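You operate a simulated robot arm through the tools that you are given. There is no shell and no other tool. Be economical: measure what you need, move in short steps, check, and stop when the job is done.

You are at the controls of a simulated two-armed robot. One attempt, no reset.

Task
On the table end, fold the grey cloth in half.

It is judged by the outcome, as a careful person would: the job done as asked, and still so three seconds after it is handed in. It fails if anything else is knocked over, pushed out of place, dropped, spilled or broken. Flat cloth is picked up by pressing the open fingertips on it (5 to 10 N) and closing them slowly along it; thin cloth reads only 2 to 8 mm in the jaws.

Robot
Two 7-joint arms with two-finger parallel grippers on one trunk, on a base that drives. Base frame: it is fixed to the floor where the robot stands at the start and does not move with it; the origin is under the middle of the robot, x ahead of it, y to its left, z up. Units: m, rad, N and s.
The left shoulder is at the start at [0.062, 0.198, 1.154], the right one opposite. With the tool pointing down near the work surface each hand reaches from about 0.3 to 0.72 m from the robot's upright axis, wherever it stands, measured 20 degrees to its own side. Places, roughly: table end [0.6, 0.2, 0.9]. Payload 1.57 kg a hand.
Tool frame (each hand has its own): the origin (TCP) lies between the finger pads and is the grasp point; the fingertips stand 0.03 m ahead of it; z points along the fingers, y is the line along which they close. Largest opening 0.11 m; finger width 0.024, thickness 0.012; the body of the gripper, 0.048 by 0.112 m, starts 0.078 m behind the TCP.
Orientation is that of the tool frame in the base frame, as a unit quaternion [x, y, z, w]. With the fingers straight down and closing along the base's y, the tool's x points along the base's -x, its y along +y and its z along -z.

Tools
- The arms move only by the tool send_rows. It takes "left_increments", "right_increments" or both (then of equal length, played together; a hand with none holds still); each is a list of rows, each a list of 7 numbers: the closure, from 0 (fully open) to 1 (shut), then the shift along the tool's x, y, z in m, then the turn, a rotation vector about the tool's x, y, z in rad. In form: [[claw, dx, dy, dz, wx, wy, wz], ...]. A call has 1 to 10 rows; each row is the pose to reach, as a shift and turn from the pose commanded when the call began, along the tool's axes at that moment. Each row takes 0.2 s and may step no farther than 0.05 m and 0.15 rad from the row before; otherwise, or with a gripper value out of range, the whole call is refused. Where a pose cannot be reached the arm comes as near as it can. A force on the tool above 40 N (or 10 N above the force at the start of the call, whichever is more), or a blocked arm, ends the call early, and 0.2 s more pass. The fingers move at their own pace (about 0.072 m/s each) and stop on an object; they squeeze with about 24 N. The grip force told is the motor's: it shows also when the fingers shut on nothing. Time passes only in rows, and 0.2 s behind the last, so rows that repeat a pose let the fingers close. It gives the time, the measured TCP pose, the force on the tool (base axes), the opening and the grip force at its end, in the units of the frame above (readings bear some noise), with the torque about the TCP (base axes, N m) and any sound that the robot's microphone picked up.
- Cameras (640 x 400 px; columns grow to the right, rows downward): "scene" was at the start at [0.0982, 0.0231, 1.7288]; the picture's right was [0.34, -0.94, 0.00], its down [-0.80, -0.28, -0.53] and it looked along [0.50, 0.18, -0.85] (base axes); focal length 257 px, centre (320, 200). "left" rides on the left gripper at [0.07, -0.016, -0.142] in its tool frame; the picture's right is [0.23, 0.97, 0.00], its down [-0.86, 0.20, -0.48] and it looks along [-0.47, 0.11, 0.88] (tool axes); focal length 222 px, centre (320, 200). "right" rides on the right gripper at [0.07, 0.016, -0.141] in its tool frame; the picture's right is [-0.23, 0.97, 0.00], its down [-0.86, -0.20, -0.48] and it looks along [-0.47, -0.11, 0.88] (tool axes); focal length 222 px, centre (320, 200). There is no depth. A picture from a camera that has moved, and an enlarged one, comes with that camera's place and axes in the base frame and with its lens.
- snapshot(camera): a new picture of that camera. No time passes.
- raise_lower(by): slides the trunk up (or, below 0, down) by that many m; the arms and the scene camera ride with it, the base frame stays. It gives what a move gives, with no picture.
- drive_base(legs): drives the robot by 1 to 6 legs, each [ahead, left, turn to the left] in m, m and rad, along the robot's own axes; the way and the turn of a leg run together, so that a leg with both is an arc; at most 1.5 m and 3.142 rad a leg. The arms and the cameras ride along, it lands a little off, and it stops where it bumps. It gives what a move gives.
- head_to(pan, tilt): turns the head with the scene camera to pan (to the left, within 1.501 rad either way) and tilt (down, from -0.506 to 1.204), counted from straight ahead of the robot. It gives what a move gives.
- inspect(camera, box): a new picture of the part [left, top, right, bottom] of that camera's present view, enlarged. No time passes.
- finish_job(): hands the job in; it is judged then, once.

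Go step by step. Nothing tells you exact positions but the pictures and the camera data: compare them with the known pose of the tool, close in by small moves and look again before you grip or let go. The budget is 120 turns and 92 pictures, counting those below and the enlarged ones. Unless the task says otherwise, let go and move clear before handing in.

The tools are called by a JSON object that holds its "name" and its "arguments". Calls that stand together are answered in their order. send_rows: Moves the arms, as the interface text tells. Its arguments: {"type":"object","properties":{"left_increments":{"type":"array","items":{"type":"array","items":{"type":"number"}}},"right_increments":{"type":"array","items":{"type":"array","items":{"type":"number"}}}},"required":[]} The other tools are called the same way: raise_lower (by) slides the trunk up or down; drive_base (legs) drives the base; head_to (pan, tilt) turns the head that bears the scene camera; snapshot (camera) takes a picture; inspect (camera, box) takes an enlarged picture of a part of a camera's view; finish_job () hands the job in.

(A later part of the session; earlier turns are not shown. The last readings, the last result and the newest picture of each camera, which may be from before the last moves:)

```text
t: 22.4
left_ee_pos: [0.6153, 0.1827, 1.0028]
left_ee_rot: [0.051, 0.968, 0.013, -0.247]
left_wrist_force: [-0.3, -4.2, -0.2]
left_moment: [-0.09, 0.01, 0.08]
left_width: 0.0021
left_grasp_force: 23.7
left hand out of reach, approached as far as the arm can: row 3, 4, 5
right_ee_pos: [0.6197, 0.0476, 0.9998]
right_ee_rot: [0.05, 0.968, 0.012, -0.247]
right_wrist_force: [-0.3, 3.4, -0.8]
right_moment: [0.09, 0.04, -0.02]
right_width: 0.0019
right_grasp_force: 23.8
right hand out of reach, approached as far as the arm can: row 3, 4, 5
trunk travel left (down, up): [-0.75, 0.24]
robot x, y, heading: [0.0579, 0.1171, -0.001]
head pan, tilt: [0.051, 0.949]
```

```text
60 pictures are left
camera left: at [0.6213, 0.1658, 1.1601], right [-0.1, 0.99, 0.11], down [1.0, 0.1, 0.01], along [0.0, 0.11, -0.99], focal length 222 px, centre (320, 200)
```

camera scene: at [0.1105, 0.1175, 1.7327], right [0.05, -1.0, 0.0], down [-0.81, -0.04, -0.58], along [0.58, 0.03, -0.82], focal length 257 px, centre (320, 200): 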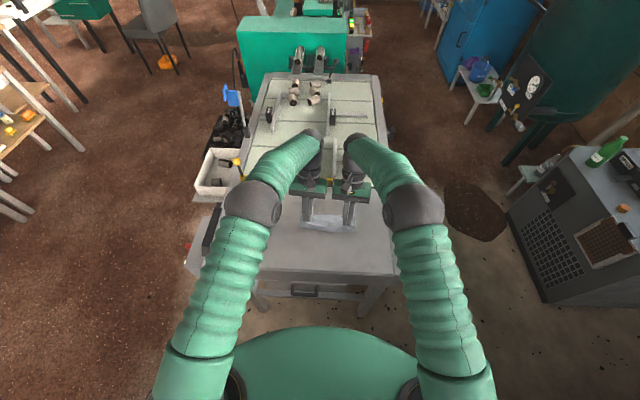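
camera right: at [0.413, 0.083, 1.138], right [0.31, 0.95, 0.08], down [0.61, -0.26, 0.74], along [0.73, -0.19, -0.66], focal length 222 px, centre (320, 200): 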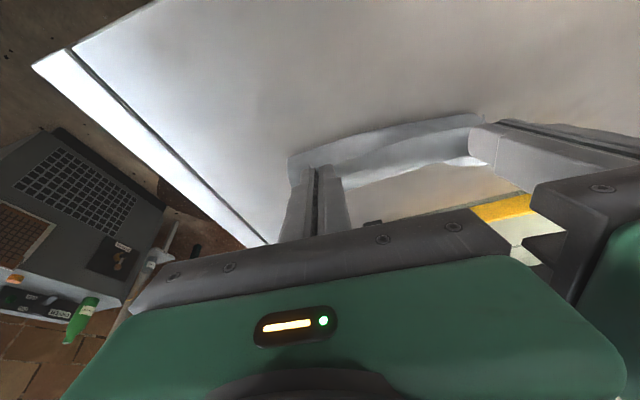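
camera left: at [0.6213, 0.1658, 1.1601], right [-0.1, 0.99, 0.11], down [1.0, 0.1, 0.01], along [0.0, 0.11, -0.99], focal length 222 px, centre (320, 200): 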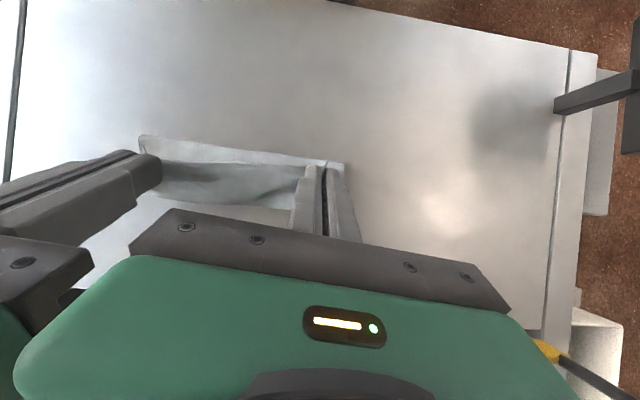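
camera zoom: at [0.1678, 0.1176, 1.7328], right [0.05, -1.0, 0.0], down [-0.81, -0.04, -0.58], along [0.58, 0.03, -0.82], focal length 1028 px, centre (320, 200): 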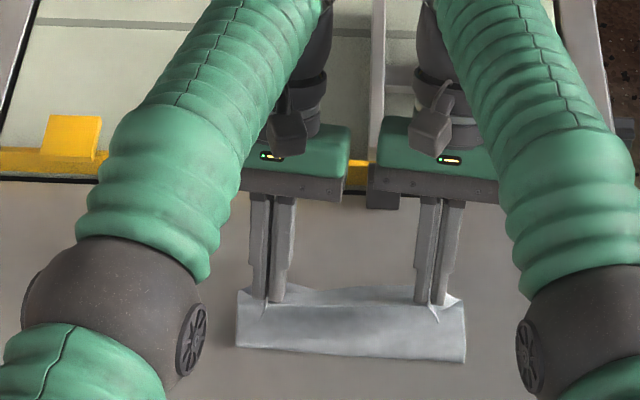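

The arms reached their limit with the edge still short. There is still clear space ahead of the base, so I'll drive 0.04 m more.

{"name": "drive_base", "arguments": {"legs": [[0.045, 0, 0]]}}

{"name": "send_rows", "arguments": {"left_increments": [[1, 0, 0, 0, 0, 0, 0], [1, 0, 0, 0, 0, 0, 0]], "right_increments": [[1, 0, 0, 0, 0, 0, 0], [1, 0, 0, 0, 0, 0, 0]]}}

{"name": "inspect", "arguments": {"camera": "scene", "box": [240, 150, 400, 250]}}

{"name": "snapshot", "arguments": {"camera": "left"}}

```text
t: 23.3
left_ee_pos: [0.6531, 0.1818, 1.0083]
left_ee_rot: [0.051, 0.969, 0.013, -0.242]
left_wrist_force: [-0.6, -3.5, 0.3]
left_moment: [-0.12, -0.09, 0.06]
left_width: 0.0023
left_grasp_force: 23.6
right_ee_pos: [0.6579, 0.0463, 1.0051]
right_ee_rot: [0.05, 0.969, 0.012, -0.243]
right_wrist_force: [-1.5, 3.2, 0.0]
right_moment: [0.08, -0.08, -0.05]
right_width: 0.002
right_grasp_force: 23.2
trunk travel left (down, up): [-0.75, 0.24]
robot x, y, heading: [0.1062, 0.1158, 0.002]
head pan, tilt: [0.051, 0.949]
```

```text
t: 23.9
left_ee_pos: [0.6583, 0.1819, 1.006]
left_ee_rot: [0.051, 0.968, 0.013, -0.244]
left_wrist_force: [0.6, -1.7, -0.2]
left_moment: [-0.08, -0.02, 0.04]
left_width: 0.002
left_grasp_force: 23.6
right_ee_pos: [0.6643, 0.0481, 1.0026]
right_ee_rot: [0.05, 0.969, 0.013, -0.243]
right_wrist_force: [-0.2, 2.2, 0.6]
right_moment: [0.05, -0.02, -0.03]
right_width: 0.0018
right_grasp_force: 23.1
trunk travel left (down, up): [-0.75, 0.24]
robot x, y, heading: [0.1022, 0.1141, -0.008]
head pan, tilt: [0.051, 0.949]
```

```text
4.00 times, centred on (320, 200) of scene
camera zoom: at [0.2086, 0.1175, 1.7331], right [0.05, -1.0, 0.0], down [-0.81, -0.04, -0.58], along [0.58, 0.03, -0.81], focal length 1028 px, centre (320, 200)
```

zoom: 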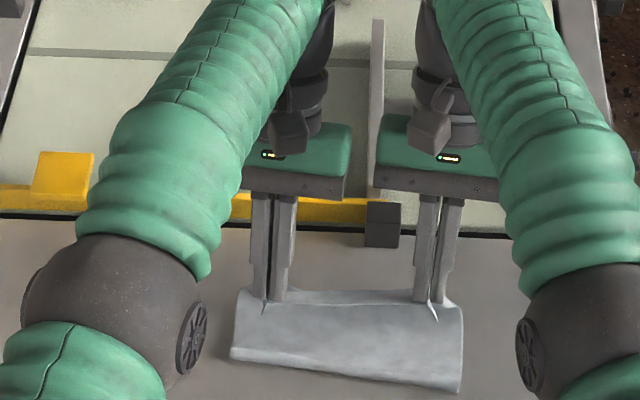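

```text
58 pictures are left
camera left: at [0.6636, 0.1646, 1.1633], right [-0.1, 0.99, 0.11], down [1.0, 0.1, 0.02], along [0.01, 0.11, -0.99], focal length 222 px, centre (320, 200)
```

left: 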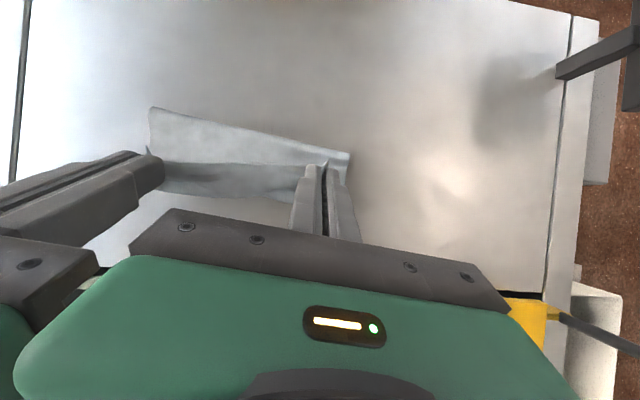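

The cloth has slid forward a bit, so the far edge is near x 0.67 and the crease near 0.60. I'll lower with the trunk so the arm pose stays the same.

{"name": "raise_lower", "arguments": {"by": -0.03}}

{"name": "drive_base", "arguments": {"legs": [[0.02, 0, 0]]}}

{"name": "inspect", "arguments": {"camera": "scene", "box": [240, 150, 400, 250]}}

{"name": "snapshot", "arguments": {"camera": "left"}}

{"name": "snapshot", "arguments": {"camera": "right"}}

```text
t: 24.6
left_ee_pos: [0.6601, 0.1824, 0.9744]
left_ee_rot: [0.051, 0.968, 0.013, -0.245]
left_wrist_force: [1.0, -2.3, -0.3]
left_moment: [-0.1, -0.03, 0.06]
left_width: 0.0018
left_grasp_force: 24.0
right_ee_pos: [0.6643, 0.0476, 0.9729]
right_ee_rot: [0.05, 0.968, 0.012, -0.245]
right_wrist_force: [0.2, 2.4, 0.0]
right_moment: [0.07, 0.01, -0.05]
right_width: 0.002
right_grasp_force: 23.6
trunk travel left (down, up): [-0.72, 0.27]
robot x, y, heading: [0.1027, 0.1132, -0.001]
head pan, tilt: [0.051, 0.949]
```

```text
t: 25.4
left_ee_pos: [0.6756, 0.18, 0.9777]
left_ee_rot: [0.051, 0.969, 0.013, -0.242]
left_wrist_force: [-0.5, -3.0, 0.0]
left_moment: [-0.07, -0.07, 0.03]
left_width: 0.0021
left_grasp_force: 23.7
right_ee_pos: [0.6811, 0.0471, 0.9756]
right_ee_rot: [0.05, 0.969, 0.012, -0.243]
right_wrist_force: [-0.9, 2.3, 0.3]
right_moment: [0.08, -0.03, -0.03]
right_width: 0.0018
right_grasp_force: 24.2
trunk travel left (down, up): [-0.72, 0.27]
robot x, y, heading: [0.1248, 0.1164, -0.004]
head pan, tilt: [0.051, 0.949]
```

```text
4.00 times, centred on (320, 200) of scene
camera zoom: at [0.2249, 0.1173, 1.7034], right [0.05, -1.0, 0.0], down [-0.81, -0.04, -0.58], along [0.58, 0.03, -0.81], focal length 1028 px, centre (320, 200)
```

zoom: 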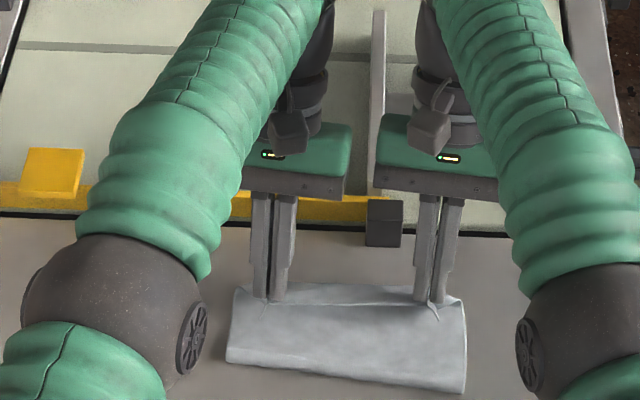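

```text
56 pictures are left
camera left: at [0.6811, 0.1645, 1.1346], right [-0.1, 0.99, 0.11], down [1.0, 0.1, 0.02], along [0.01, 0.11, -0.99], focal length 222 px, centre (320, 200)
```

left: 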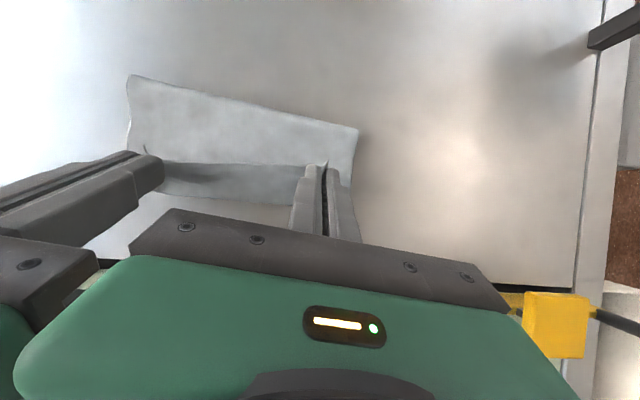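

```text
55 pictures are left
camera right: at [0.6875, 0.0636, 1.1326], right [0.3, 0.95, -0.11], down [0.95, -0.3, 0.02], along [-0.01, -0.11, -0.99], focal length 222 px, centre (320, 200)
```

right: 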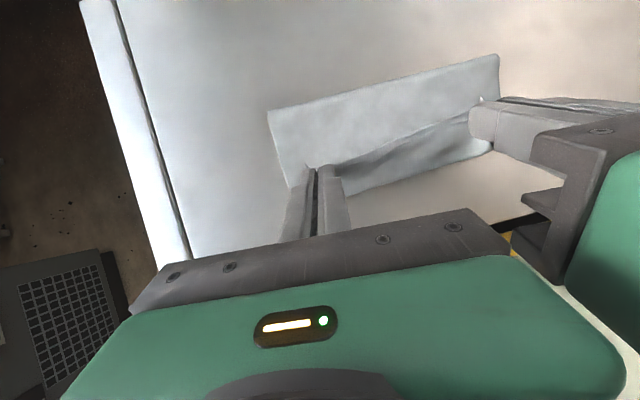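

The top layer now lies nearly over the bottom one, with the far edge near x 0.69 and the top edge near 0.66–0.68. I'll ease the tilt back, which lets the arms reach forward to their commanded spot.

{"name": "send_rows", "arguments": {"left_increments": [[1, 0, 0, 0, 0, -0.05, 0], [1, 0, 0, 0, 0, -0.1, 0], [1, 0, 0, 0, 0, -0.15, 0], [1, 0, 0, 0, 0, -0.2, 0], [1, 0, 0, 0, 0, -0.2, 0]], "right_increments": [[1, 0, 0, 0, 0, -0.05, 0], [1, 0, 0, 0, 0, -0.1, 0], [1, 0, 0, 0, 0, -0.15, 0], [1, 0, 0, 0, 0, -0.2, 0], [1, 0, 0, 0, 0, -0.2, 0]]}}

{"name": "inspect", "arguments": {"camera": "scene", "box": [240, 150, 400, 250]}}

{"name": "snapshot", "arguments": {"camera": "left"}}

```text
t: 26.6
left_ee_pos: [0.6773, 0.18, 0.9762]
left_ee_rot: [0.052, 0.988, 0.007, -0.145]
left_wrist_force: [0.9, -3.0, 0.1]
left_moment: [-0.07, 0.05, 0.04]
left_width: 0.0019
left_grasp_force: 23.7
right_ee_pos: [0.6833, 0.0478, 0.9731]
right_ee_rot: [0.049, 0.988, 0.007, -0.145]
right_wrist_force: [0.4, 1.4, 0.1]
right_moment: [0.09, 0.02, 0.0]
right_width: 0.0017
right_grasp_force: 23.2
trunk travel left (down, up): [-0.72, 0.27]
robot x, y, heading: [0.1261, 0.1175, -0.006]
head pan, tilt: [0.051, 0.949]
```

```text
4.00 times, centred on (320, 200) of scene
camera zoom: at [0.2312, 0.1174, 1.7029], right [0.05, -1.0, 0.0], down [-0.81, -0.04, -0.58], along [0.58, 0.03, -0.81], focal length 1028 px, centre (320, 200)
```

zoom: 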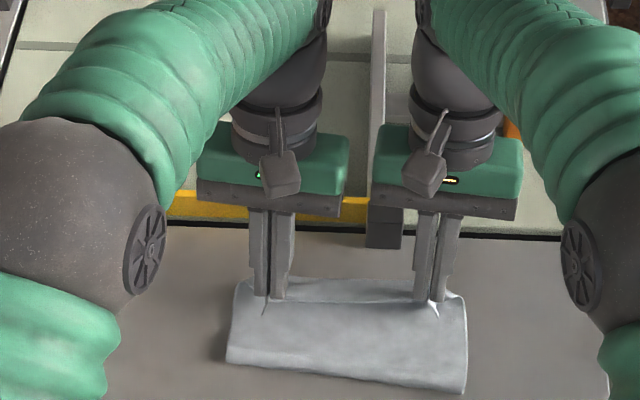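

```text
53 pictures are left
camera left: at [0.652, 0.1676, 1.1315], right [-0.11, 0.99, 0.07], down [0.97, 0.1, 0.21], along [0.2, 0.09, -0.98], focal length 222 px, centre (320, 200)
```

left: 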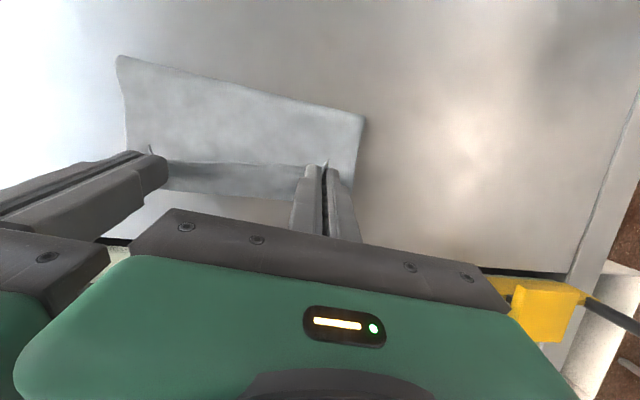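

The top edge sits about 2–3 cm short of the far edge, more so on the left. I'll pull it forward and slightly down.

{"name": "send_rows", "arguments": {"left_increments": [[1, -0.01, 0, -0.001, 0, 0, 0], [1, -0.019, 0, -0.002, 0, 0, 0], [1, -0.028, 0, -0.003, 0, 0, 0], [1, -0.037, 0, -0.003, 0, 0, 0], [1, -0.037, 0, -0.003, 0, 0, 0]], "right_increments": [[1, -0.006, 0, 0.0005, 0, 0, 0], [1, -0.011, 0, 0.001, 0, 0, 0], [1, -0.016, 0, 0.0015, 0, 0, 0], [1, -0.0215, 0, 0.002, 0, 0, 0], [1, -0.0215, 0, 0.002, 0, 0, 0]]}}

{"name": "inspect", "arguments": {"camera": "scene", "box": [240, 150, 400, 250]}}

{"name": "inspect", "arguments": {"camera": "left", "box": [80, 40, 400, 240]}}

{"name": "inspect", "arguments": {"camera": "right", "box": [220, 40, 540, 240]}}

```text
t: 27.8
left_ee_pos: [0.7146, 0.1758, 0.9689]
left_ee_rot: [0.051, 0.988, 0.007, -0.146]
left_wrist_force: [-0.6, 0.0, -0.3]
left_moment: [-0.05, 0.0, 0.02]
left_width: 0.0019
left_grasp_force: 23.1
right_ee_pos: [0.7025, 0.0452, 0.9666]
right_ee_rot: [0.051, 0.988, 0.007, -0.145]
right_wrist_force: [0.3, 1.0, 0.3]
right_moment: [0.0, -0.01, 0.0]
right_width: 0.0019
right_grasp_force: 23.5
trunk travel left (down, up): [-0.72, 0.27]
robot x, y, heading: [0.1213, 0.1171, 0.002]
head pan, tilt: [0.051, 0.949]
```

```text
4.00 times, centred on (320, 200) of scene
camera zoom: at [0.2318, 0.1173, 1.7029], right [0.05, -1.0, 0.0], down [-0.81, -0.04, -0.58], along [0.58, 0.03, -0.81], focal length 1028 px, centre (320, 200)
```

zoom: 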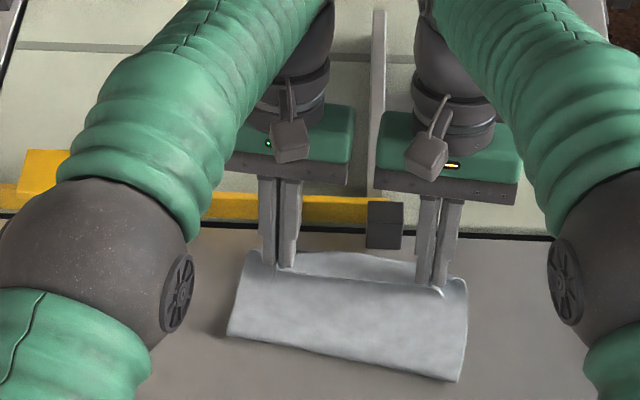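

```text
2.00 times, centred on (240, 140) of left
camera zoom: at [0.6891, 0.1635, 1.1238], right [-0.11, 0.99, 0.07], down [0.97, 0.1, 0.21], along [0.2, 0.09, -0.98], focal length 444 px, centre (480, 320)
```

zoom: 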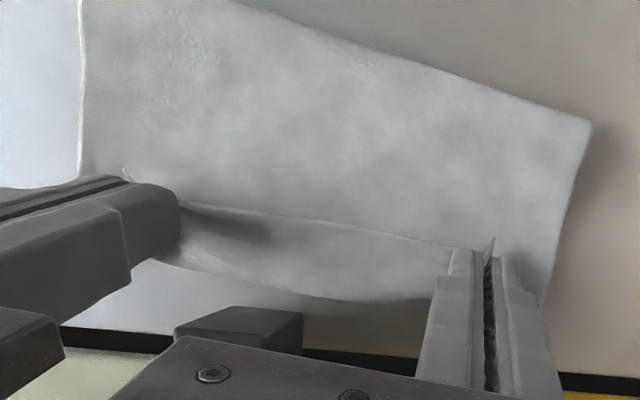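

```text
2.00 times, centred on (380, 140) of right
camera zoom: at [0.6787, 0.0648, 1.1217], right [0.32, 0.95, -0.07], down [0.93, -0.3, 0.21], along [0.18, -0.13, -0.97], focal length 444 px, centre (200, 320)
```

zoom: 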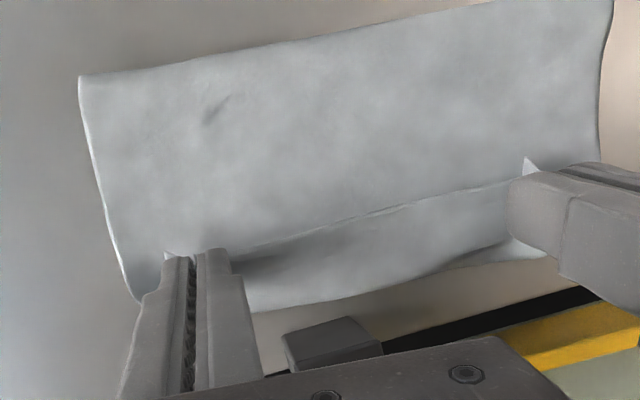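

The far strip beyond the top edge could be either the bottom layer or a hooked hem, so I'll look closer before releasing.

{"name": "inspect", "arguments": {"camera": "scene", "box": [288, 202, 368, 252]}}

{"name": "inspect", "arguments": {"camera": "right", "box": [270, 120, 430, 220]}}

```text
8.00 times, centred on (328, 227) of scene
camera zoom: at [0.2318, 0.1173, 1.7029], right [0.05, -1.0, 0.0], down [-0.81, -0.04, -0.58], along [0.58, 0.03, -0.81], focal length 2055 px, centre (256, -16)
```

zoom: 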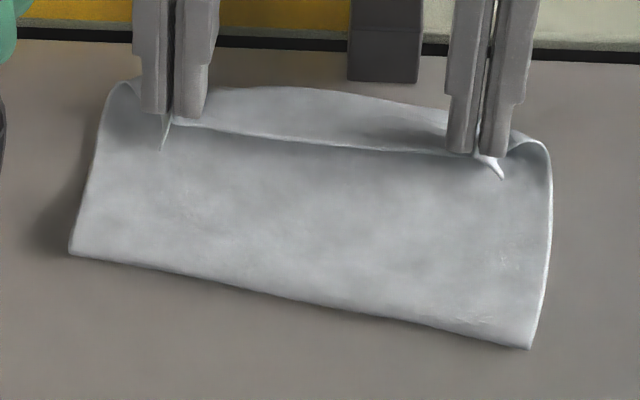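

```text
4.00 times, centred on (350, 170) of right
camera zoom: at [0.6787, 0.0648, 1.1217], right [0.32, 0.95, -0.07], down [0.93, -0.3, 0.21], along [0.18, -0.13, -0.97], focal length 888 px, centre (200, 320)
```

zoom: 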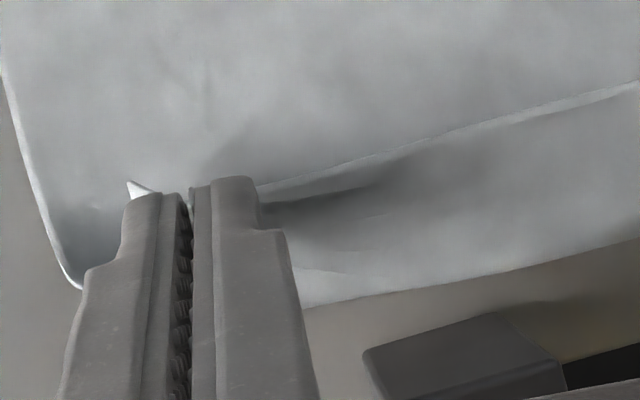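

The near hem is curled over on itself, because the strip in the jaws didn't flip, and the sheet has slid forward. Releasing now would give a bad fold, so I'll reverse and lay it flat again, then fold the far edge towards me, where the tilt range suits the arms.

{"name": "send_rows", "arguments": {"left_increments": [[1, 0.007, 0, -0.024, 0, -0.03, 0], [1, 0.0239, 0, -0.045, 0, -0.06, 0], [1, 0.0473, 0, -0.0537, 0, -0.1, 0], [1, 0.0727, 0, -0.0514, 0, -0.14, 0], [1, 0.0966, 0, -0.0442, 0, -0.18, 0], [1, 0.1178, 0, -0.0275, 0, -0.22, 0], [1, 0.1178, 0, -0.0275, 0, -0.22, 0]], "right_increments": [[1, 0.007, 0, -0.024, 0, -0.03, 0], [1, 0.0239, 0, -0.045, 0, -0.06, 0], [1, 0.0473, 0, -0.0537, 0, -0.1, 0], [1, 0.0727, 0, -0.0514, 0, -0.14, 0], [1, 0.0966, 0, -0.0442, 0, -0.18, 0], [1, 0.1178, 0, -0.0275, 0, -0.22, 0], [1, 0.1178, 0, -0.0275, 0, -0.22, 0]]}}

{"name": "inspect", "arguments": {"camera": "scene", "box": [240, 165, 400, 265]}}

{"name": "inspect", "arguments": {"camera": "left", "box": [80, 80, 400, 280]}}

```text
t: 29.4
left_ee_pos: [0.6099, 0.1893, 1.028]
left_ee_rot: [0.053, 0.998, 0.002, -0.036]
left_wrist_force: [-0.3, -1.4, 0.4]
left_moment: [-0.03, 0.03, 0.02]
left_width: 0.0022
left_grasp_force: 23.4
right_ee_pos: [0.5981, 0.0558, 1.0259]
right_ee_rot: [0.052, 0.998, 0.001, -0.036]
right_wrist_force: [-0.3, 1.3, 0.3]
right_moment: [0.03, -0.02, 0.0]
right_width: 0.0017
right_grasp_force: 23.4
trunk travel left (down, up): [-0.72, 0.27]
robot x, y, heading: [0.1256, 0.1157, -0.006]
head pan, tilt: [0.051, 0.949]
```

```text
4.00 times, centred on (320, 215) of scene
camera zoom: at [0.2317, 0.1176, 1.7028], right [0.05, -1.0, 0.0], down [-0.81, -0.04, -0.58], along [0.58, 0.03, -0.82], focal length 1028 px, centre (320, 140)
```

zoom: 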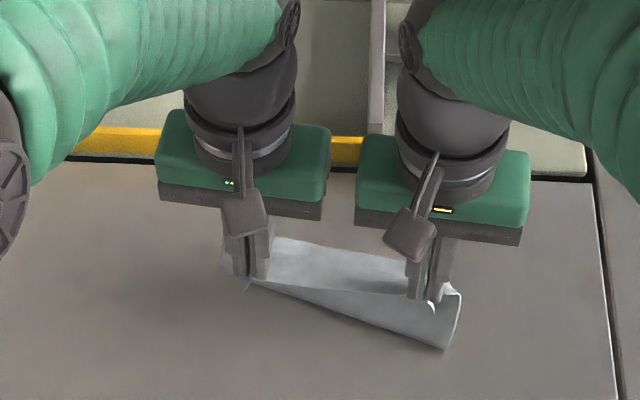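

```text
2.00 times, centred on (240, 180) of left
camera zoom: at [0.5507, 0.1794, 1.1735], right [-0.12, 0.99, 0.02], down [0.9, 0.11, 0.41], along [0.41, 0.07, -0.91], focal length 444 px, centre (480, 240)
```

zoom: 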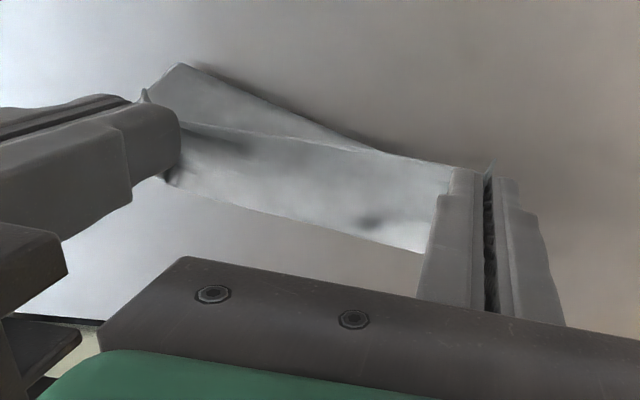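

The cloth is peeling back. I'll continue back and down.

{"name": "send_rows", "arguments": {"left_increments": [[1, 0.0192, 0, 0.0114, 0, -0.02, 0], [1, 0.0381, 0, 0.0278, 0, -0.04, 0], [1, 0.0568, 0, 0.0462, 0, -0.07, 0], [1, 0.0706, 0, 0.06, 0, -0.07, 0], [1, 0.0799, 0, 0.068, 0, -0.07, 0], [1, 0.0799, 0, 0.068, 0, -0.07, 0]], "right_increments": [[1, 0.0192, 0, 0.0114, 0, -0.02, 0], [1, 0.0381, 0, 0.0278, 0, -0.04, 0], [1, 0.0568, 0, 0.0462, 0, -0.07, 0], [1, 0.0706, 0, 0.06, 0, -0.07, 0], [1, 0.0799, 0, 0.068, 0, -0.07, 0], [1, 0.0799, 0, 0.068, 0, -0.07, 0]]}}

{"name": "inspect", "arguments": {"camera": "scene", "box": [240, 165, 400, 265]}}

{"name": "inspect", "arguments": {"camera": "left", "box": [80, 80, 400, 280]}}

```text
t: 30.8
left_ee_pos: [0.5247, 0.1971, 0.966]
left_ee_rot: [0.052, 0.999, 0.0, -0.002]
left_wrist_force: [0.5, -0.1, 0.0]
left_moment: [-0.02, 0.02, 0.02]
left_width: 0.0021
left_grasp_force: 23.5
right_ee_pos: [0.5153, 0.0656, 0.9645]
right_ee_rot: [0.051, 0.999, -0.001, -0.001]
right_wrist_force: [0.8, 0.4, 0.7]
right_moment: [0.05, 0.01, -0.01]
right_width: 0.0017
right_grasp_force: 23.4
trunk travel left (down, up): [-0.72, 0.27]
robot x, y, heading: [0.1226, 0.1186, -0.002]
head pan, tilt: [0.051, 0.949]
```

```text
4.00 times, centred on (320, 215) of scene
camera zoom: at [0.2302, 0.1177, 1.703], right [0.05, -1.0, 0.0], down [-0.81, -0.04, -0.58], along [0.58, 0.03, -0.81], focal length 1028 px, centre (320, 140)
```

zoom: 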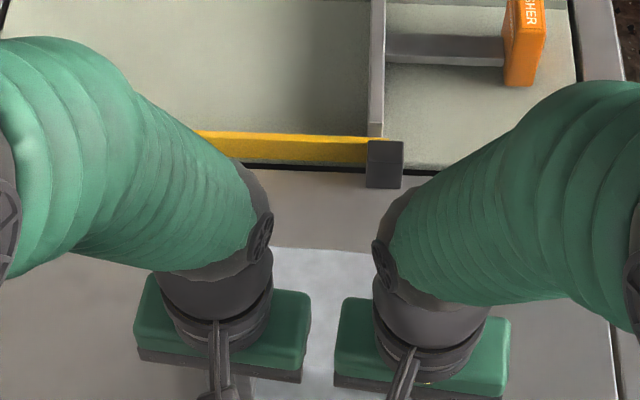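

```text
2.00 times, centred on (240, 180) of left
camera zoom: at [0.4561, 0.1887, 1.1075], right [-0.12, 0.99, 0.0], down [0.87, 0.11, 0.48], along [0.47, 0.06, -0.88], focal length 444 px, centre (480, 240)
```

zoom: 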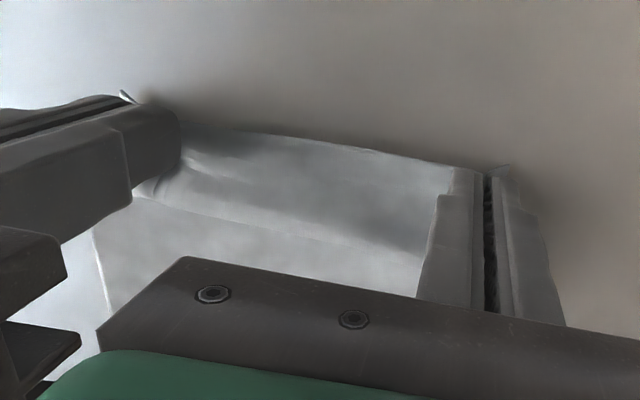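

It's unfolded, with the far edge at x≈0.675. I'll pull slightly back to flatten it, lower, release and lift clear.

{"name": "send_rows", "arguments": {"left_increments": [[1, 0.007, 0.003, 0.004, 0, 0, 0], [1, 0.015, 0.006, 0.008, 0, 0, 0], [1, 0.015, 0.006, 0.008, 0, 0, 0], [0.85, 0.015, 0.006, 0.008, 0, 0, 0], [0.7, 0.015, 0.006, 0.008, 0, 0, 0], [0.65, 0.015, 0.006, 0.0, 0, 0, 0], [0.65, 0.015, 0.006, -0.03, 0, 0, 0], [0.65, 0.015, 0.006, -0.07, 0, 0, 0]], "right_increments": [[1, 0.007, -0.003, 0.004, 0, 0, 0], [1, 0.015, -0.006, 0.008, 0, 0, 0], [1, 0.015, -0.006, 0.008, 0, 0, 0], [0.85, 0.015, -0.006, 0.008, 0, 0, 0], [0.7, 0.015, -0.006, 0.008, 0, 0, 0], [0.65, 0.015, -0.006, 0.0, 0, 0, 0], [0.65, 0.015, -0.006, -0.03, 0, 0, 0], [0.65, 0.015, -0.006, -0.07, 0, 0, 0]]}}

{"name": "snapshot", "arguments": {"camera": "left"}}

{"name": "snapshot", "arguments": {"camera": "scene"}}

```text
t: 32.6
left_ee_pos: [0.5097, 0.2052, 1.0365]
left_ee_rot: [0.053, 0.999, 0.0, -0.001]
left_wrist_force: [-0.4, -0.7, 0.7]
left_moment: [0.03, -0.01, 0.04]
left_width: 0.0385
left_grasp_force: 0.0
right_ee_pos: [0.4964, 0.0608, 1.0349]
right_ee_rot: [0.05, 0.999, -0.001, 0.0]
right_wrist_force: [0.0, -0.1, -0.3]
right_moment: [-0.02, -0.02, 0.02]
right_width: 0.0385
right_grasp_force: 0.0
trunk travel left (down, up): [-0.72, 0.27]
robot x, y, heading: [0.1203, 0.1115, -0.0]
head pan, tilt: [0.051, 0.949]
```

```text
43 pictures are left
camera left: at [0.4401, 0.1962, 1.179], right [-0.12, 0.99, 0.0], down [0.87, 0.11, 0.48], along [0.47, 0.06, -0.88], focal length 222 px, centre (320, 200)
```

left: 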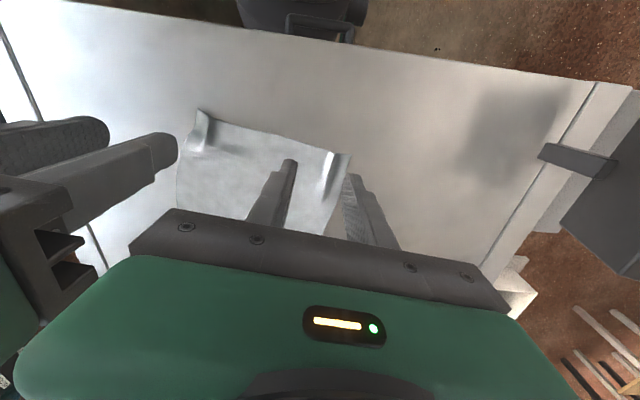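

```text
42 pictures are left
camera scene: at [0.2248, 0.1175, 1.7032], right [0.05, -1.0, 0.0], down [-0.81, -0.04, -0.58], along [0.58, 0.03, -0.81], focal length 257 px, centre (320, 200)
```

scene: 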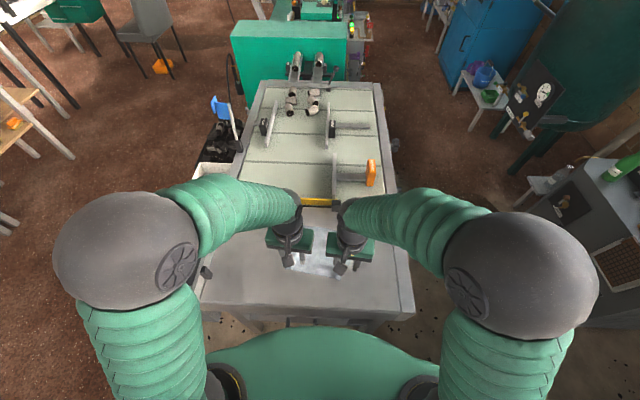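

The cloth is flat again, with only small ridges at the near corners. I'll move the hands aside to measure it.

{"name": "send_rows", "arguments": {"left_increments": [[0.65, 0, 0.04, -0.02, 0, 0, 0], [0.65, 0, 0.08, -0.03, 0, 0, 0], [0.65, 0, 0.12, -0.03, 0, 0, 0], [0.65, 0, 0.15, -0.03, 0, 0, 0]], "right_increments": [[0.65, 0, -0.04, -0.02, 0, 0, 0], [0.65, 0, -0.08, -0.03, 0, 0, 0], [0.65, 0, -0.12, -0.03, 0, 0, 0], [0.65, 0, -0.15, -0.03, 0, 0, 0]]}}

{"name": "inspect", "arguments": {"camera": "scene", "box": [240, 190, 400, 290]}}

```text
t: 33.6
left_ee_pos: [0.5267, 0.3542, 1.0655]
left_ee_rot: [0.052, 0.999, -0.001, -0.001]
left_wrist_force: [0.0, 0.0, 0.0]
left_moment: [0.04, -0.01, -0.01]
left_width: 0.0387
left_grasp_force: 0.1
right_ee_pos: [0.4834, -0.088, 1.0656]
right_ee_rot: [0.051, 0.999, -0.001, -0.001]
right_wrist_force: [0.6, 1.6, 0.2]
right_moment: [-0.02, -0.02, 0.03]
right_width: 0.0387
right_grasp_force: 0.0
trunk travel left (down, up): [-0.72, 0.27]
robot x, y, heading: [0.1231, 0.115, -0.003]
head pan, tilt: [0.051, 0.949]
```

```text
4.00 times, centred on (320, 240) of scene
camera zoom: at [0.2302, 0.1178, 1.7029], right [0.05, -1.0, 0.0], down [-0.81, -0.04, -0.58], along [0.58, 0.03, -0.81], focal length 1028 px, centre (320, 40)
```

zoom: 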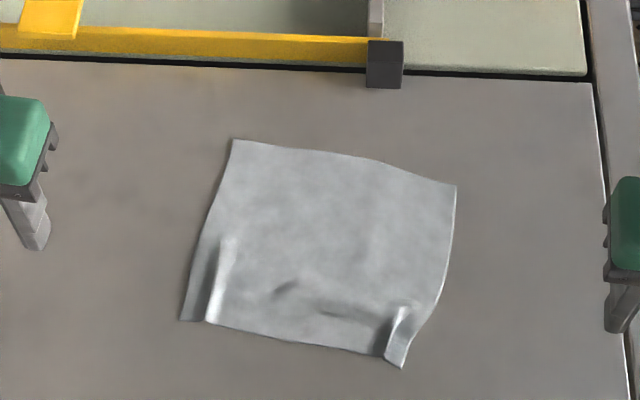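

The cloth is flat with far corners at A(0.680,0.217) and B(0.644,0.022), rotated about 0.19 rad. I'll move the hands over the far corners, yawed to match.

{"name": "send_rows", "arguments": {"left_increments": [[0.68, -0.0255, -0.0243, 0.0075, 0, 0, 0.017], [0.68, -0.051, -0.0487, 0.015, 0, 0, 0.034], [0.68, -0.0765, -0.073, 0.0225, 0, 0, 0.05], [0.68, -0.102, -0.0973, 0.03, 0, 0, 0.067], [0.68, -0.1275, -0.1217, 0.0375, 0, 0, 0.084], [0.68, -0.153, -0.146, 0.045, 0, 0, 0.09], [0.68, -0.153, -0.146, 0.045, 0, 0, 0.09]], "right_increments": [[0.68, -0.0233, 0.0257, 0.0075, 0, 0, 0.017], [0.68, -0.0467, 0.0513, 0.015, 0, 0, 0.034], [0.68, -0.07, 0.077, 0.0225, 0, 0, 0.05], [0.68, -0.0933, 0.1027, 0.03, 0, 0, 0.067], [0.68, -0.1167, 0.1283, 0.0375, 0, 0, 0.084], [0.68, -0.14, 0.154, 0.045, 0, 0, 0.09], [0.68, -0.14, 0.154, 0.045, 0, 0, 0.09]]}}

{"name": "snapshot", "arguments": {"camera": "left"}}

{"name": "snapshot", "arguments": {"camera": "right"}}

{"name": "inspect", "arguments": {"camera": "scene", "box": [240, 160, 400, 260]}}

```text
t: 35.2
left_ee_pos: [0.664, 0.1919, 1.0204]
left_ee_rot: [0.097, 0.995, 0.0, -0.001]
left_wrist_force: [-0.1, 0.3, 0.4]
left_moment: [0.04, 0.0, -0.02]
left_width: 0.0353
left_grasp_force: 0.1
right_ee_pos: [0.6372, 0.0508, 1.0192]
right_ee_rot: [0.095, 0.995, 0.0, -0.001]
right_wrist_force: [0.6, 0.0, 0.0]
right_moment: [0.02, -0.01, -0.01]
right_width: 0.0352
right_grasp_force: 0.1
trunk travel left (down, up): [-0.72, 0.27]
robot x, y, heading: [0.1263, 0.1178, -0.001]
head pan, tilt: [0.051, 0.949]
```

```text
40 pictures are left
camera left: at [0.5949, 0.1902, 1.1628], right [-0.03, 1.0, 0.0], down [0.88, 0.03, 0.48], along [0.48, 0.02, -0.88], focal length 222 px, centre (320, 200)
```

left: 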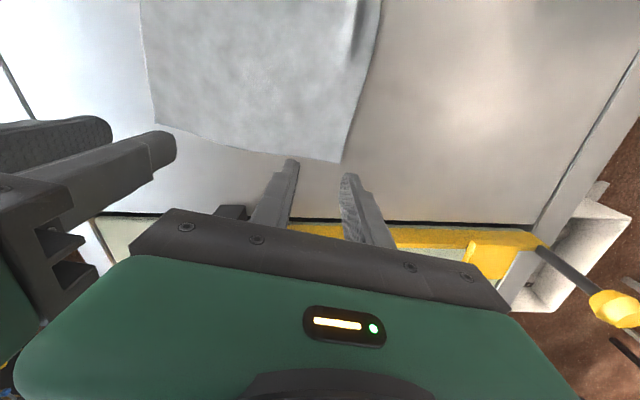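

```text
39 pictures are left
camera right: at [0.5725, 0.0804, 1.1602], right [0.41, 0.91, 0.0], down [0.8, -0.36, 0.48], along [0.43, -0.2, -0.88], focal length 222 px, centre (320, 200)
```

right: 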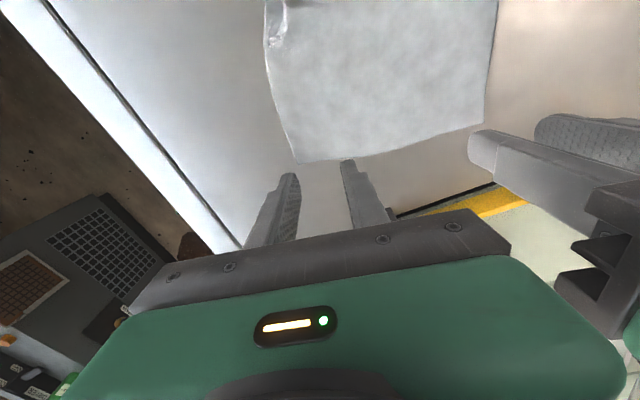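

```text
4.00 times, centred on (320, 210) of scene
camera zoom: at [0.2299, 0.1177, 1.703], right [0.05, -1.0, 0.0], down [-0.81, -0.04, -0.58], along [0.58, 0.03, -0.81], focal length 1028 px, centre (320, 160)
```

zoom: 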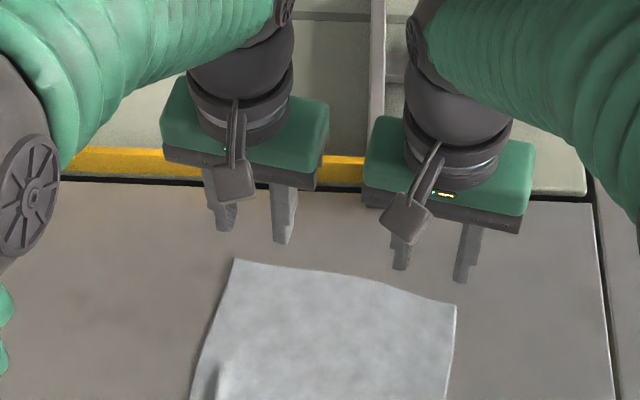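

The corners are confirmed. I'll fine-adjust and lower to just above contact.

{"name": "send_rows", "arguments": {"left_increments": [[0.68, 0.003, 0, 0.03, 0, 0, 0], [0.68, 0.003, 0, 0.055, 0, 0, 0], [0.68, 0.003, 0, 0.064, 0, 0, 0], [0.68, 0.003, 0, 0.0655, 0, 0, 0], [0.68, 0.003, 0, 0.0655, 0, 0, 0]], "right_increments": [[0.68, 0.004, -0.003, 0.03, 0, 0, 0], [0.68, 0.004, -0.003, 0.055, 0, 0, 0], [0.68, 0.004, -0.003, 0.063, 0, 0, 0], [0.68, 0.004, -0.003, 0.0645, 0, 0, 0], [0.68, 0.004, -0.003, 0.0645, 0, 0, 0]]}}

{"name": "inspect", "arguments": {"camera": "left", "box": [200, 100, 440, 250]}}

{"name": "inspect", "arguments": {"camera": "right", "box": [200, 100, 440, 250]}}

```text
t: 36.4
left_ee_pos: [0.661, 0.1942, 0.9553]
left_ee_rot: [0.097, 0.995, 0.0, -0.002]
left_wrist_force: [-0.1, 0.2, 0.4]
left_moment: [0.01, -0.01, -0.03]
left_width: 0.0352
left_grasp_force: 0.1
right_ee_pos: [0.6345, 0.0474, 0.9541]
right_ee_rot: [0.095, 0.995, 0.0, -0.001]
right_wrist_force: [0.4, 0.2, 0.4]
right_moment: [-0.01, 0.02, 0.0]
right_width: 0.0355
right_grasp_force: 0.0
trunk travel left (down, up): [-0.72, 0.27]
robot x, y, heading: [0.1236, 0.1135, 0.001]
head pan, tilt: [0.051, 0.949]
```

```text
2.67 times, centred on (320, 175) of left
camera zoom: at [0.592, 0.1909, 1.097], right [-0.03, 1.0, 0.0], down [0.88, 0.03, 0.48], along [0.48, 0.02, -0.88], focal length 592 px, centre (320, 267)
```

zoom: 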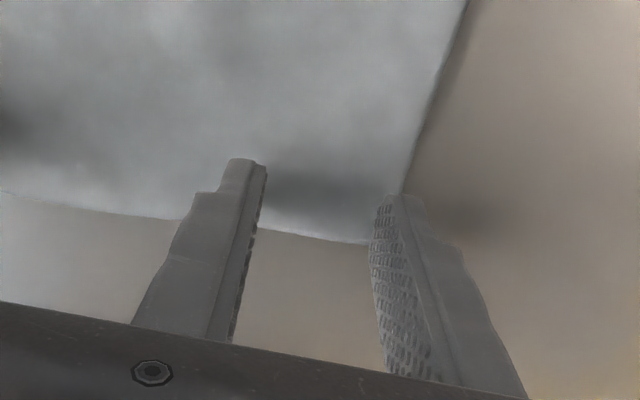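

```text
2.67 times, centred on (320, 175) of right
camera zoom: at [0.5687, 0.0776, 1.0955], right [0.41, 0.91, 0.0], down [0.8, -0.36, 0.48], along [0.43, -0.2, -0.88], focal length 592 px, centre (320, 267)
```

zoom: 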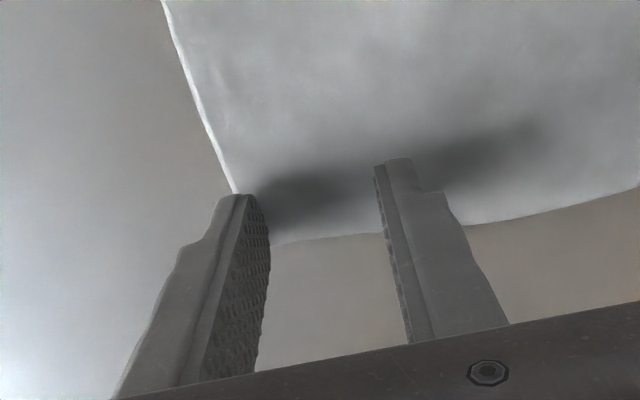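

The outer fingers sit right on the cloth's side edges, so I'll shift both hands about 7 mm inward and press.

{"name": "send_rows", "arguments": {"left_increments": [[0.68, 0.003, -0.007, -0.002, 0, 0, 0], [0.68, 0.003, -0.007, 0, 0, 0, 0], [0.68, 0.003, -0.007, 0.0022, 0, 0, 0], [0.68, 0.003, -0.007, 0.0022, 0, 0, 0], [0.68, 0.003, -0.007, 0.0022, 0, 0, 0]], "right_increments": [[0.68, 0.003, 0.006, -0.002, 0, 0, 0], [0.68, 0.003, 0.006, 0, 0, 0, 0], [0.68, 0.003, 0.006, 0.0015, 0, 0, 0], [0.68, 0.003, 0.006, 0.0015, 0, 0, 0], [0.68, 0.003, 0.006, 0.0015, 0, 0, 0]]}}

```text
t: 37.6
left_ee_pos: [0.6567, 0.189, 0.953]
left_ee_rot: [0.098, 0.995, 0.0, -0.001]
left_wrist_force: [1.1, 0.5, 0.6]
left_moment: [-0.01, 0.01, 0.0]
left_width: 0.0349
left_grasp_force: 0.2
right_ee_pos: [0.6323, 0.0528, 0.9534]
right_ee_rot: [0.096, 0.995, -0.001, 0.001]
right_wrist_force: [1.1, 0.1, 9.7]
right_moment: [-0.01, -0.05, 0.02]
right_width: 0.0348
right_grasp_force: 0.2
trunk travel left (down, up): [-0.72, 0.27]
robot x, y, heading: [0.1244, 0.1164, -0.001]
head pan, tilt: [0.051, 0.949]
```

The right presses at about 10 N; the left still needs a touch more.

{"name": "send_rows", "arguments": {"left_increments": [[0.68, 0, 0, 0.0012, 0, 0, 0], [0.68, 0, 0, 0.0012, 0, 0, 0]]}}

```text
t: 38.2
left_ee_pos: [0.6552, 0.1861, 0.9529]
left_ee_rot: [0.098, 0.995, 0.0, 0.0]
left_wrist_force: [0.7, 0.0, 8.1]
left_moment: [0.06, -0.03, 0.0]
left_width: 0.0351
left_grasp_force: 0.1
right_ee_pos: [0.6332, 0.0544, 0.9528]
right_ee_rot: [0.095, 0.995, 0.0, 0.0]
right_wrist_force: [1.4, 0.7, 10.5]
right_moment: [0.03, -0.09, -0.05]
right_width: 0.0353
right_grasp_force: 0.1
trunk travel left (down, up): [-0.72, 0.27]
robot x, y, heading: [0.1261, 0.1144, 0.001]
head pan, tilt: [0.051, 0.949]
```

Both are pressing at 8–10 N. I'll close slowly with a hair more pressure.

{"name": "send_rows", "arguments": {"left_increments": [[0.68, 0, 0, 0.0006, 0, 0, 0], [0.72, 0, 0, 0.0006, 0, 0, 0], [0.76, 0, 0, 0.0006, 0, 0, 0], [0.8, 0, 0, 0.0006, 0, 0, 0], [0.84, 0, 0, 0.0006, 0, 0, 0], [0.88, 0, 0, 0.0006, 0, 0, 0], [0.92, 0, 0, 0.0006, 0, 0, 0], [0.95, 0, 0, 0.0006, 0, 0, 0], [0.98, 0, 0, 0.0006, 0, 0, 0], [1, 0, 0, 0.0006, 0, 0, 0]], "right_increments": [[0.68, 0, 0, 0.0003, 0, 0, 0], [0.72, 0, 0, 0.0003, 0, 0, 0], [0.76, 0, 0, 0.0003, 0, 0, 0], [0.8, 0, 0, 0.0003, 0, 0, 0], [0.84, 0, 0, 0.0003, 0, 0, 0], [0.88, 0, 0, 0.0003, 0, 0, 0], [0.92, 0, 0, 0.0003, 0, 0, 0], [0.95, 0, 0, 0.0003, 0, 0, 0], [0.98, 0, 0, 0.0003, 0, 0, 0], [1, 0, 0, 0.0003, 0, 0, 0]]}}

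```text
t: 40.4
left_ee_pos: [0.6562, 0.1871, 0.9539]
left_ee_rot: [0.097, 0.995, 0.0, 0.0]
left_wrist_force: [-0.5, -4.4, 20.2]
left_moment: [-0.07, 0.01, 0.03]
left_width: 0.0022
left_grasp_force: 24.3
right_ee_pos: [0.6296, 0.0544, 0.9542]
right_ee_rot: [0.095, 0.995, -0.001, -0.001]
right_wrist_force: [1.0, 6.0, 7.5]
right_moment: [0.2, -0.11, 0.08]
right_width: 0.0021
right_grasp_force: 23.7
trunk travel left (down, up): [-0.72, 0.27]
robot x, y, heading: [0.1244, 0.1126, -0.004]
head pan, tilt: [0.051, 0.949]
```

Both hands read about 2 mm, so the far corners are gripped. I'll start the fold towards me with a low arc, tilting the fingers forward as I go.

{"name": "send_rows", "arguments": {"left_increments": [[1, 0, 0, -0.013, 0, 0, 0], [1, 0.0101, 0, -0.0269, 0, -0.08, 0], [1, 0.0266, 0, -0.0404, 0, -0.18, 0], [1, 0.0474, 0, -0.0482, 0, -0.3, 0], [1, 0.07, 0, -0.0518, 0, -0.42, 0], [1, 0.0923, 0, -0.0507, 0, -0.55, 0]], "right_increments": [[1, 0, 0, -0.013, 0, 0, 0], [1, 0.0101, 0, -0.0269, 0, -0.08, 0], [1, 0.0266, 0, -0.0404, 0, -0.18, 0], [1, 0.0474, 0, -0.0482, 0, -0.3, 0], [1, 0.07, 0, -0.0518, 0, -0.42, 0], [1, 0.0923, 0, -0.0507, 0, -0.55, 0]]}}

{"name": "inspect", "arguments": {"camera": "scene", "box": [240, 180, 400, 280]}}

{"name": "snapshot", "arguments": {"camera": "left"}}

```text
t: 41.5
left_ee_pos: [0.6083, 0.1803, 1.0017]
left_ee_rot: [0.108, 0.982, -0.023, 0.153]
left_wrist_force: [-2.2, -39.5, -2.2]
left_moment: [-1.13, 0.06, -0.36]
left_width: 0.0021
left_grasp_force: 23.5
right_ee_pos: [0.6034, 0.0165, 0.998]
right_ee_rot: [0.156, 0.976, -0.021, 0.151]
right_wrist_force: [0.7, 39.6, 2.5]
right_moment: [1.27, -0.12, 0.33]
right_width: 0.0025
right_grasp_force: 23.9
trunk travel left (down, up): [-0.72, 0.27]
robot x, y, heading: [0.1259, 0.1167, -0.001]
head pan, tilt: [0.051, 0.949]
stopped in row 5 (left hand): the force on the tool passed its limit at 56 N (the readings are from after the stop); the commanded pose is now the measured one
```

```text
4.00 times, centred on (320, 230) of scene
camera zoom: at [0.2278, 0.1174, 1.7026], right [0.05, -1.0, 0.0], down [-0.81, -0.04, -0.58], along [0.58, 0.03, -0.81], focal length 1028 px, centre (320, 80)
```

zoom: 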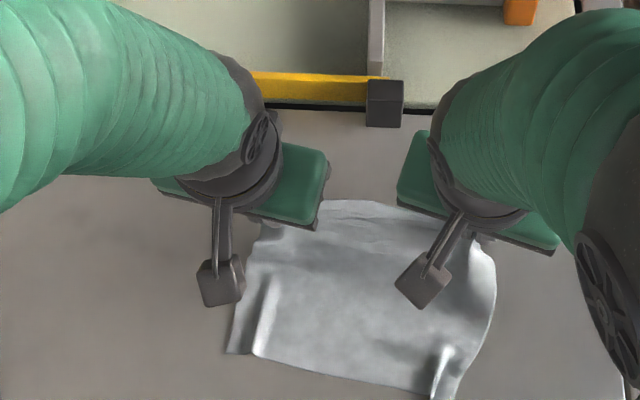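

```text
34 pictures are left
camera left: at [0.4993, 0.1905, 1.1153], right [0.0, 1.0, -0.08], down [0.7, 0.06, 0.71], along [0.72, -0.06, -0.69], focal length 222 px, centre (320, 200)
```

left: 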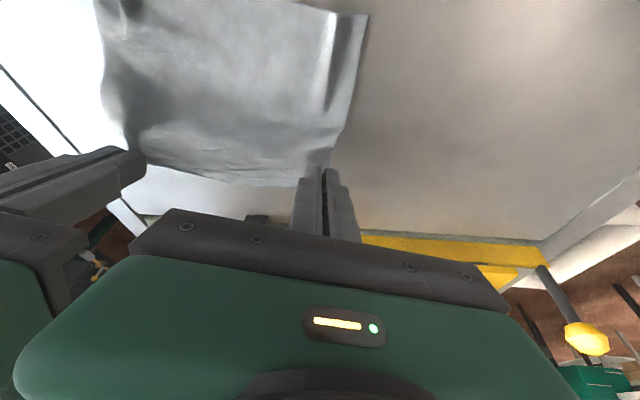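

Both hands read ±39 N sideways: the right hand swung outward and the cloth went taut between them. I'll bring the right hand back inward to relieve it.

{"name": "send_rows", "arguments": {"left_increments": [[1, 0, 0, 0, 0, 0, 0], [1, 0, 0, 0, 0, 0, 0], [1, 0, 0, 0, 0, 0, 0], [1, 0, 0, 0, 0, 0, 0]], "right_increments": [[1, 0, 0.01, 0, 0, 0, -0.03], [1, 0, 0.02, 0, 0, 0, -0.06], [1, 0, 0.03, 0, 0, 0, -0.09], [1, 0, 0.034, 0, 0, 0, -0.1]]}}

{"name": "inspect", "arguments": {"camera": "scene", "box": [240, 180, 400, 280]}}

```text
t: 42.5
left_ee_pos: [0.6091, 0.1878, 1.0016]
left_ee_rot: [0.102, 0.983, -0.02, 0.151]
left_wrist_force: [1.7, -21.1, 0.8]
left_moment: [-0.59, -0.06, -0.18]
left_width: 0.0017
left_grasp_force: 22.7
right_ee_pos: [0.6229, 0.0283, 1.0068]
right_ee_rot: [0.133, 0.979, -0.029, 0.154]
right_wrist_force: [-2.4, 19.9, -0.1]
right_moment: [0.66, 0.06, 0.15]
right_width: 0.0018
right_grasp_force: 23.7
trunk travel left (down, up): [-0.72, 0.27]
robot x, y, heading: [0.1215, 0.1125, -0.005]
head pan, tilt: [0.051, 0.949]
```

```text
4.00 times, centred on (320, 230) of scene
camera zoom: at [0.2301, 0.1172, 1.7044], right [0.05, -1.0, 0.0], down [-0.81, -0.04, -0.58], along [0.58, 0.03, -0.81], focal length 1028 px, centre (320, 80)
```

zoom: 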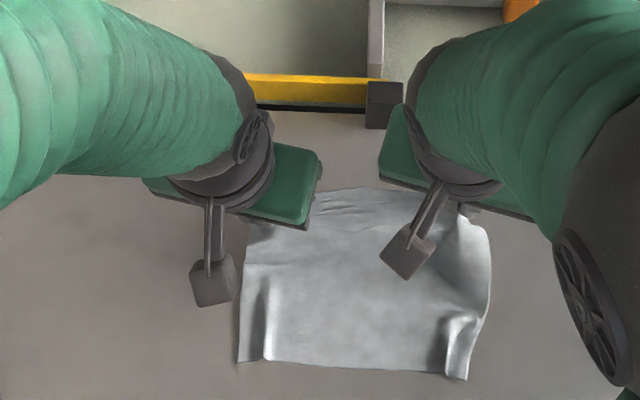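

Tension is halved. I'll keep moving the right hand inward and back level with the left.

{"name": "send_rows", "arguments": {"left_increments": [[1, 0, 0, 0, 0, 0, 0], [1, 0, 0, 0, 0, 0, 0], [1, 0, 0, 0, 0, 0, 0], [1, 0, 0, 0, 0, 0, 0]], "right_increments": [[1, 0.006, 0.006, -0.002, 0, 0, -0.02], [1, 0.012, 0.012, -0.004, 0, 0, -0.04], [1, 0.018, 0.018, -0.006, 0, 0, -0.06], [1, 0.018, 0.02, -0.006, 0, 0, -0.08]]}}

{"name": "snapshot", "arguments": {"camera": "right"}}

```text
t: 43.2
left_ee_pos: [0.6089, 0.1773, 1.003]
left_ee_rot: [0.109, 0.981, -0.027, 0.157]
left_wrist_force: [2.6, -33.2, -0.1]
left_moment: [-0.97, -0.12, -0.25]
left_width: 0.0015
left_grasp_force: 23.6
right_ee_pos: [0.6209, 0.0141, 1.0054]
right_ee_rot: [0.15, 0.976, -0.035, 0.154]
right_wrist_force: [-2.6, 34.1, 1.2]
right_moment: [1.05, 0.05, 0.28]
right_width: 0.0017
right_grasp_force: 23.1
trunk travel left (down, up): [-0.72, 0.27]
robot x, y, heading: [0.1256, 0.1167, 0.001]
head pan, tilt: [0.051, 0.949]
stopped in row 3 (left hand): the force on the tool passed its limit at 41 N (the readings are from after the stop); the commanded pose is now the measured one
```

```text
32 pictures are left
camera right: at [0.5217, 0.0659, 1.117], right [0.5, 0.86, 0.05], down [0.58, -0.38, 0.72], along [0.64, -0.33, -0.69], focal length 222 px, centre (320, 200)
```

right: 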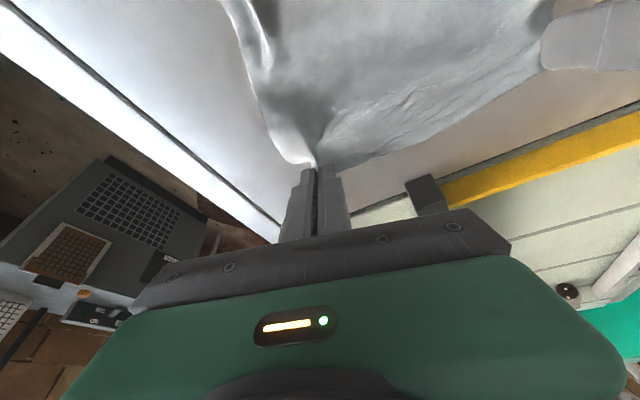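

The forces act at the fingertips through the cloth, and the right arm isn't following as expected. I'll hold still briefly to see the steady state.

{"name": "send_rows", "arguments": {"left_increments": [[1, 0, 0, 0, 0, 0, 0], [1, 0, 0, 0, 0, 0, 0], [1, 0, 0, 0, 0, 0, 0]], "right_increments": [[1, 0, 0, 0, 0, 0, 0], [1, 0, 0, 0, 0, 0, 0], [1, 0, 0, 0, 0, 0, 0]]}}

```text
t: 44.0
left_ee_pos: [0.6059, 0.1807, 1.0007]
left_ee_rot: [0.109, 0.982, -0.024, 0.153]
left_wrist_force: [2.8, -41.6, -0.3]
left_moment: [-1.2, -0.09, -0.32]
left_width: 0.0021
left_grasp_force: 23.0
right_ee_pos: [0.6207, 0.0152, 1.0041]
right_ee_rot: [0.147, 0.977, -0.036, 0.152]
right_wrist_force: [-3.3, 42.1, -0.1]
right_moment: [1.32, 0.09, 0.32]
right_width: 0.0022
right_grasp_force: 23.9
trunk travel left (down, up): [-0.72, 0.27]
robot x, y, heading: [0.1242, 0.1212, 0.005]
head pan, tilt: [0.051, 0.949]
```

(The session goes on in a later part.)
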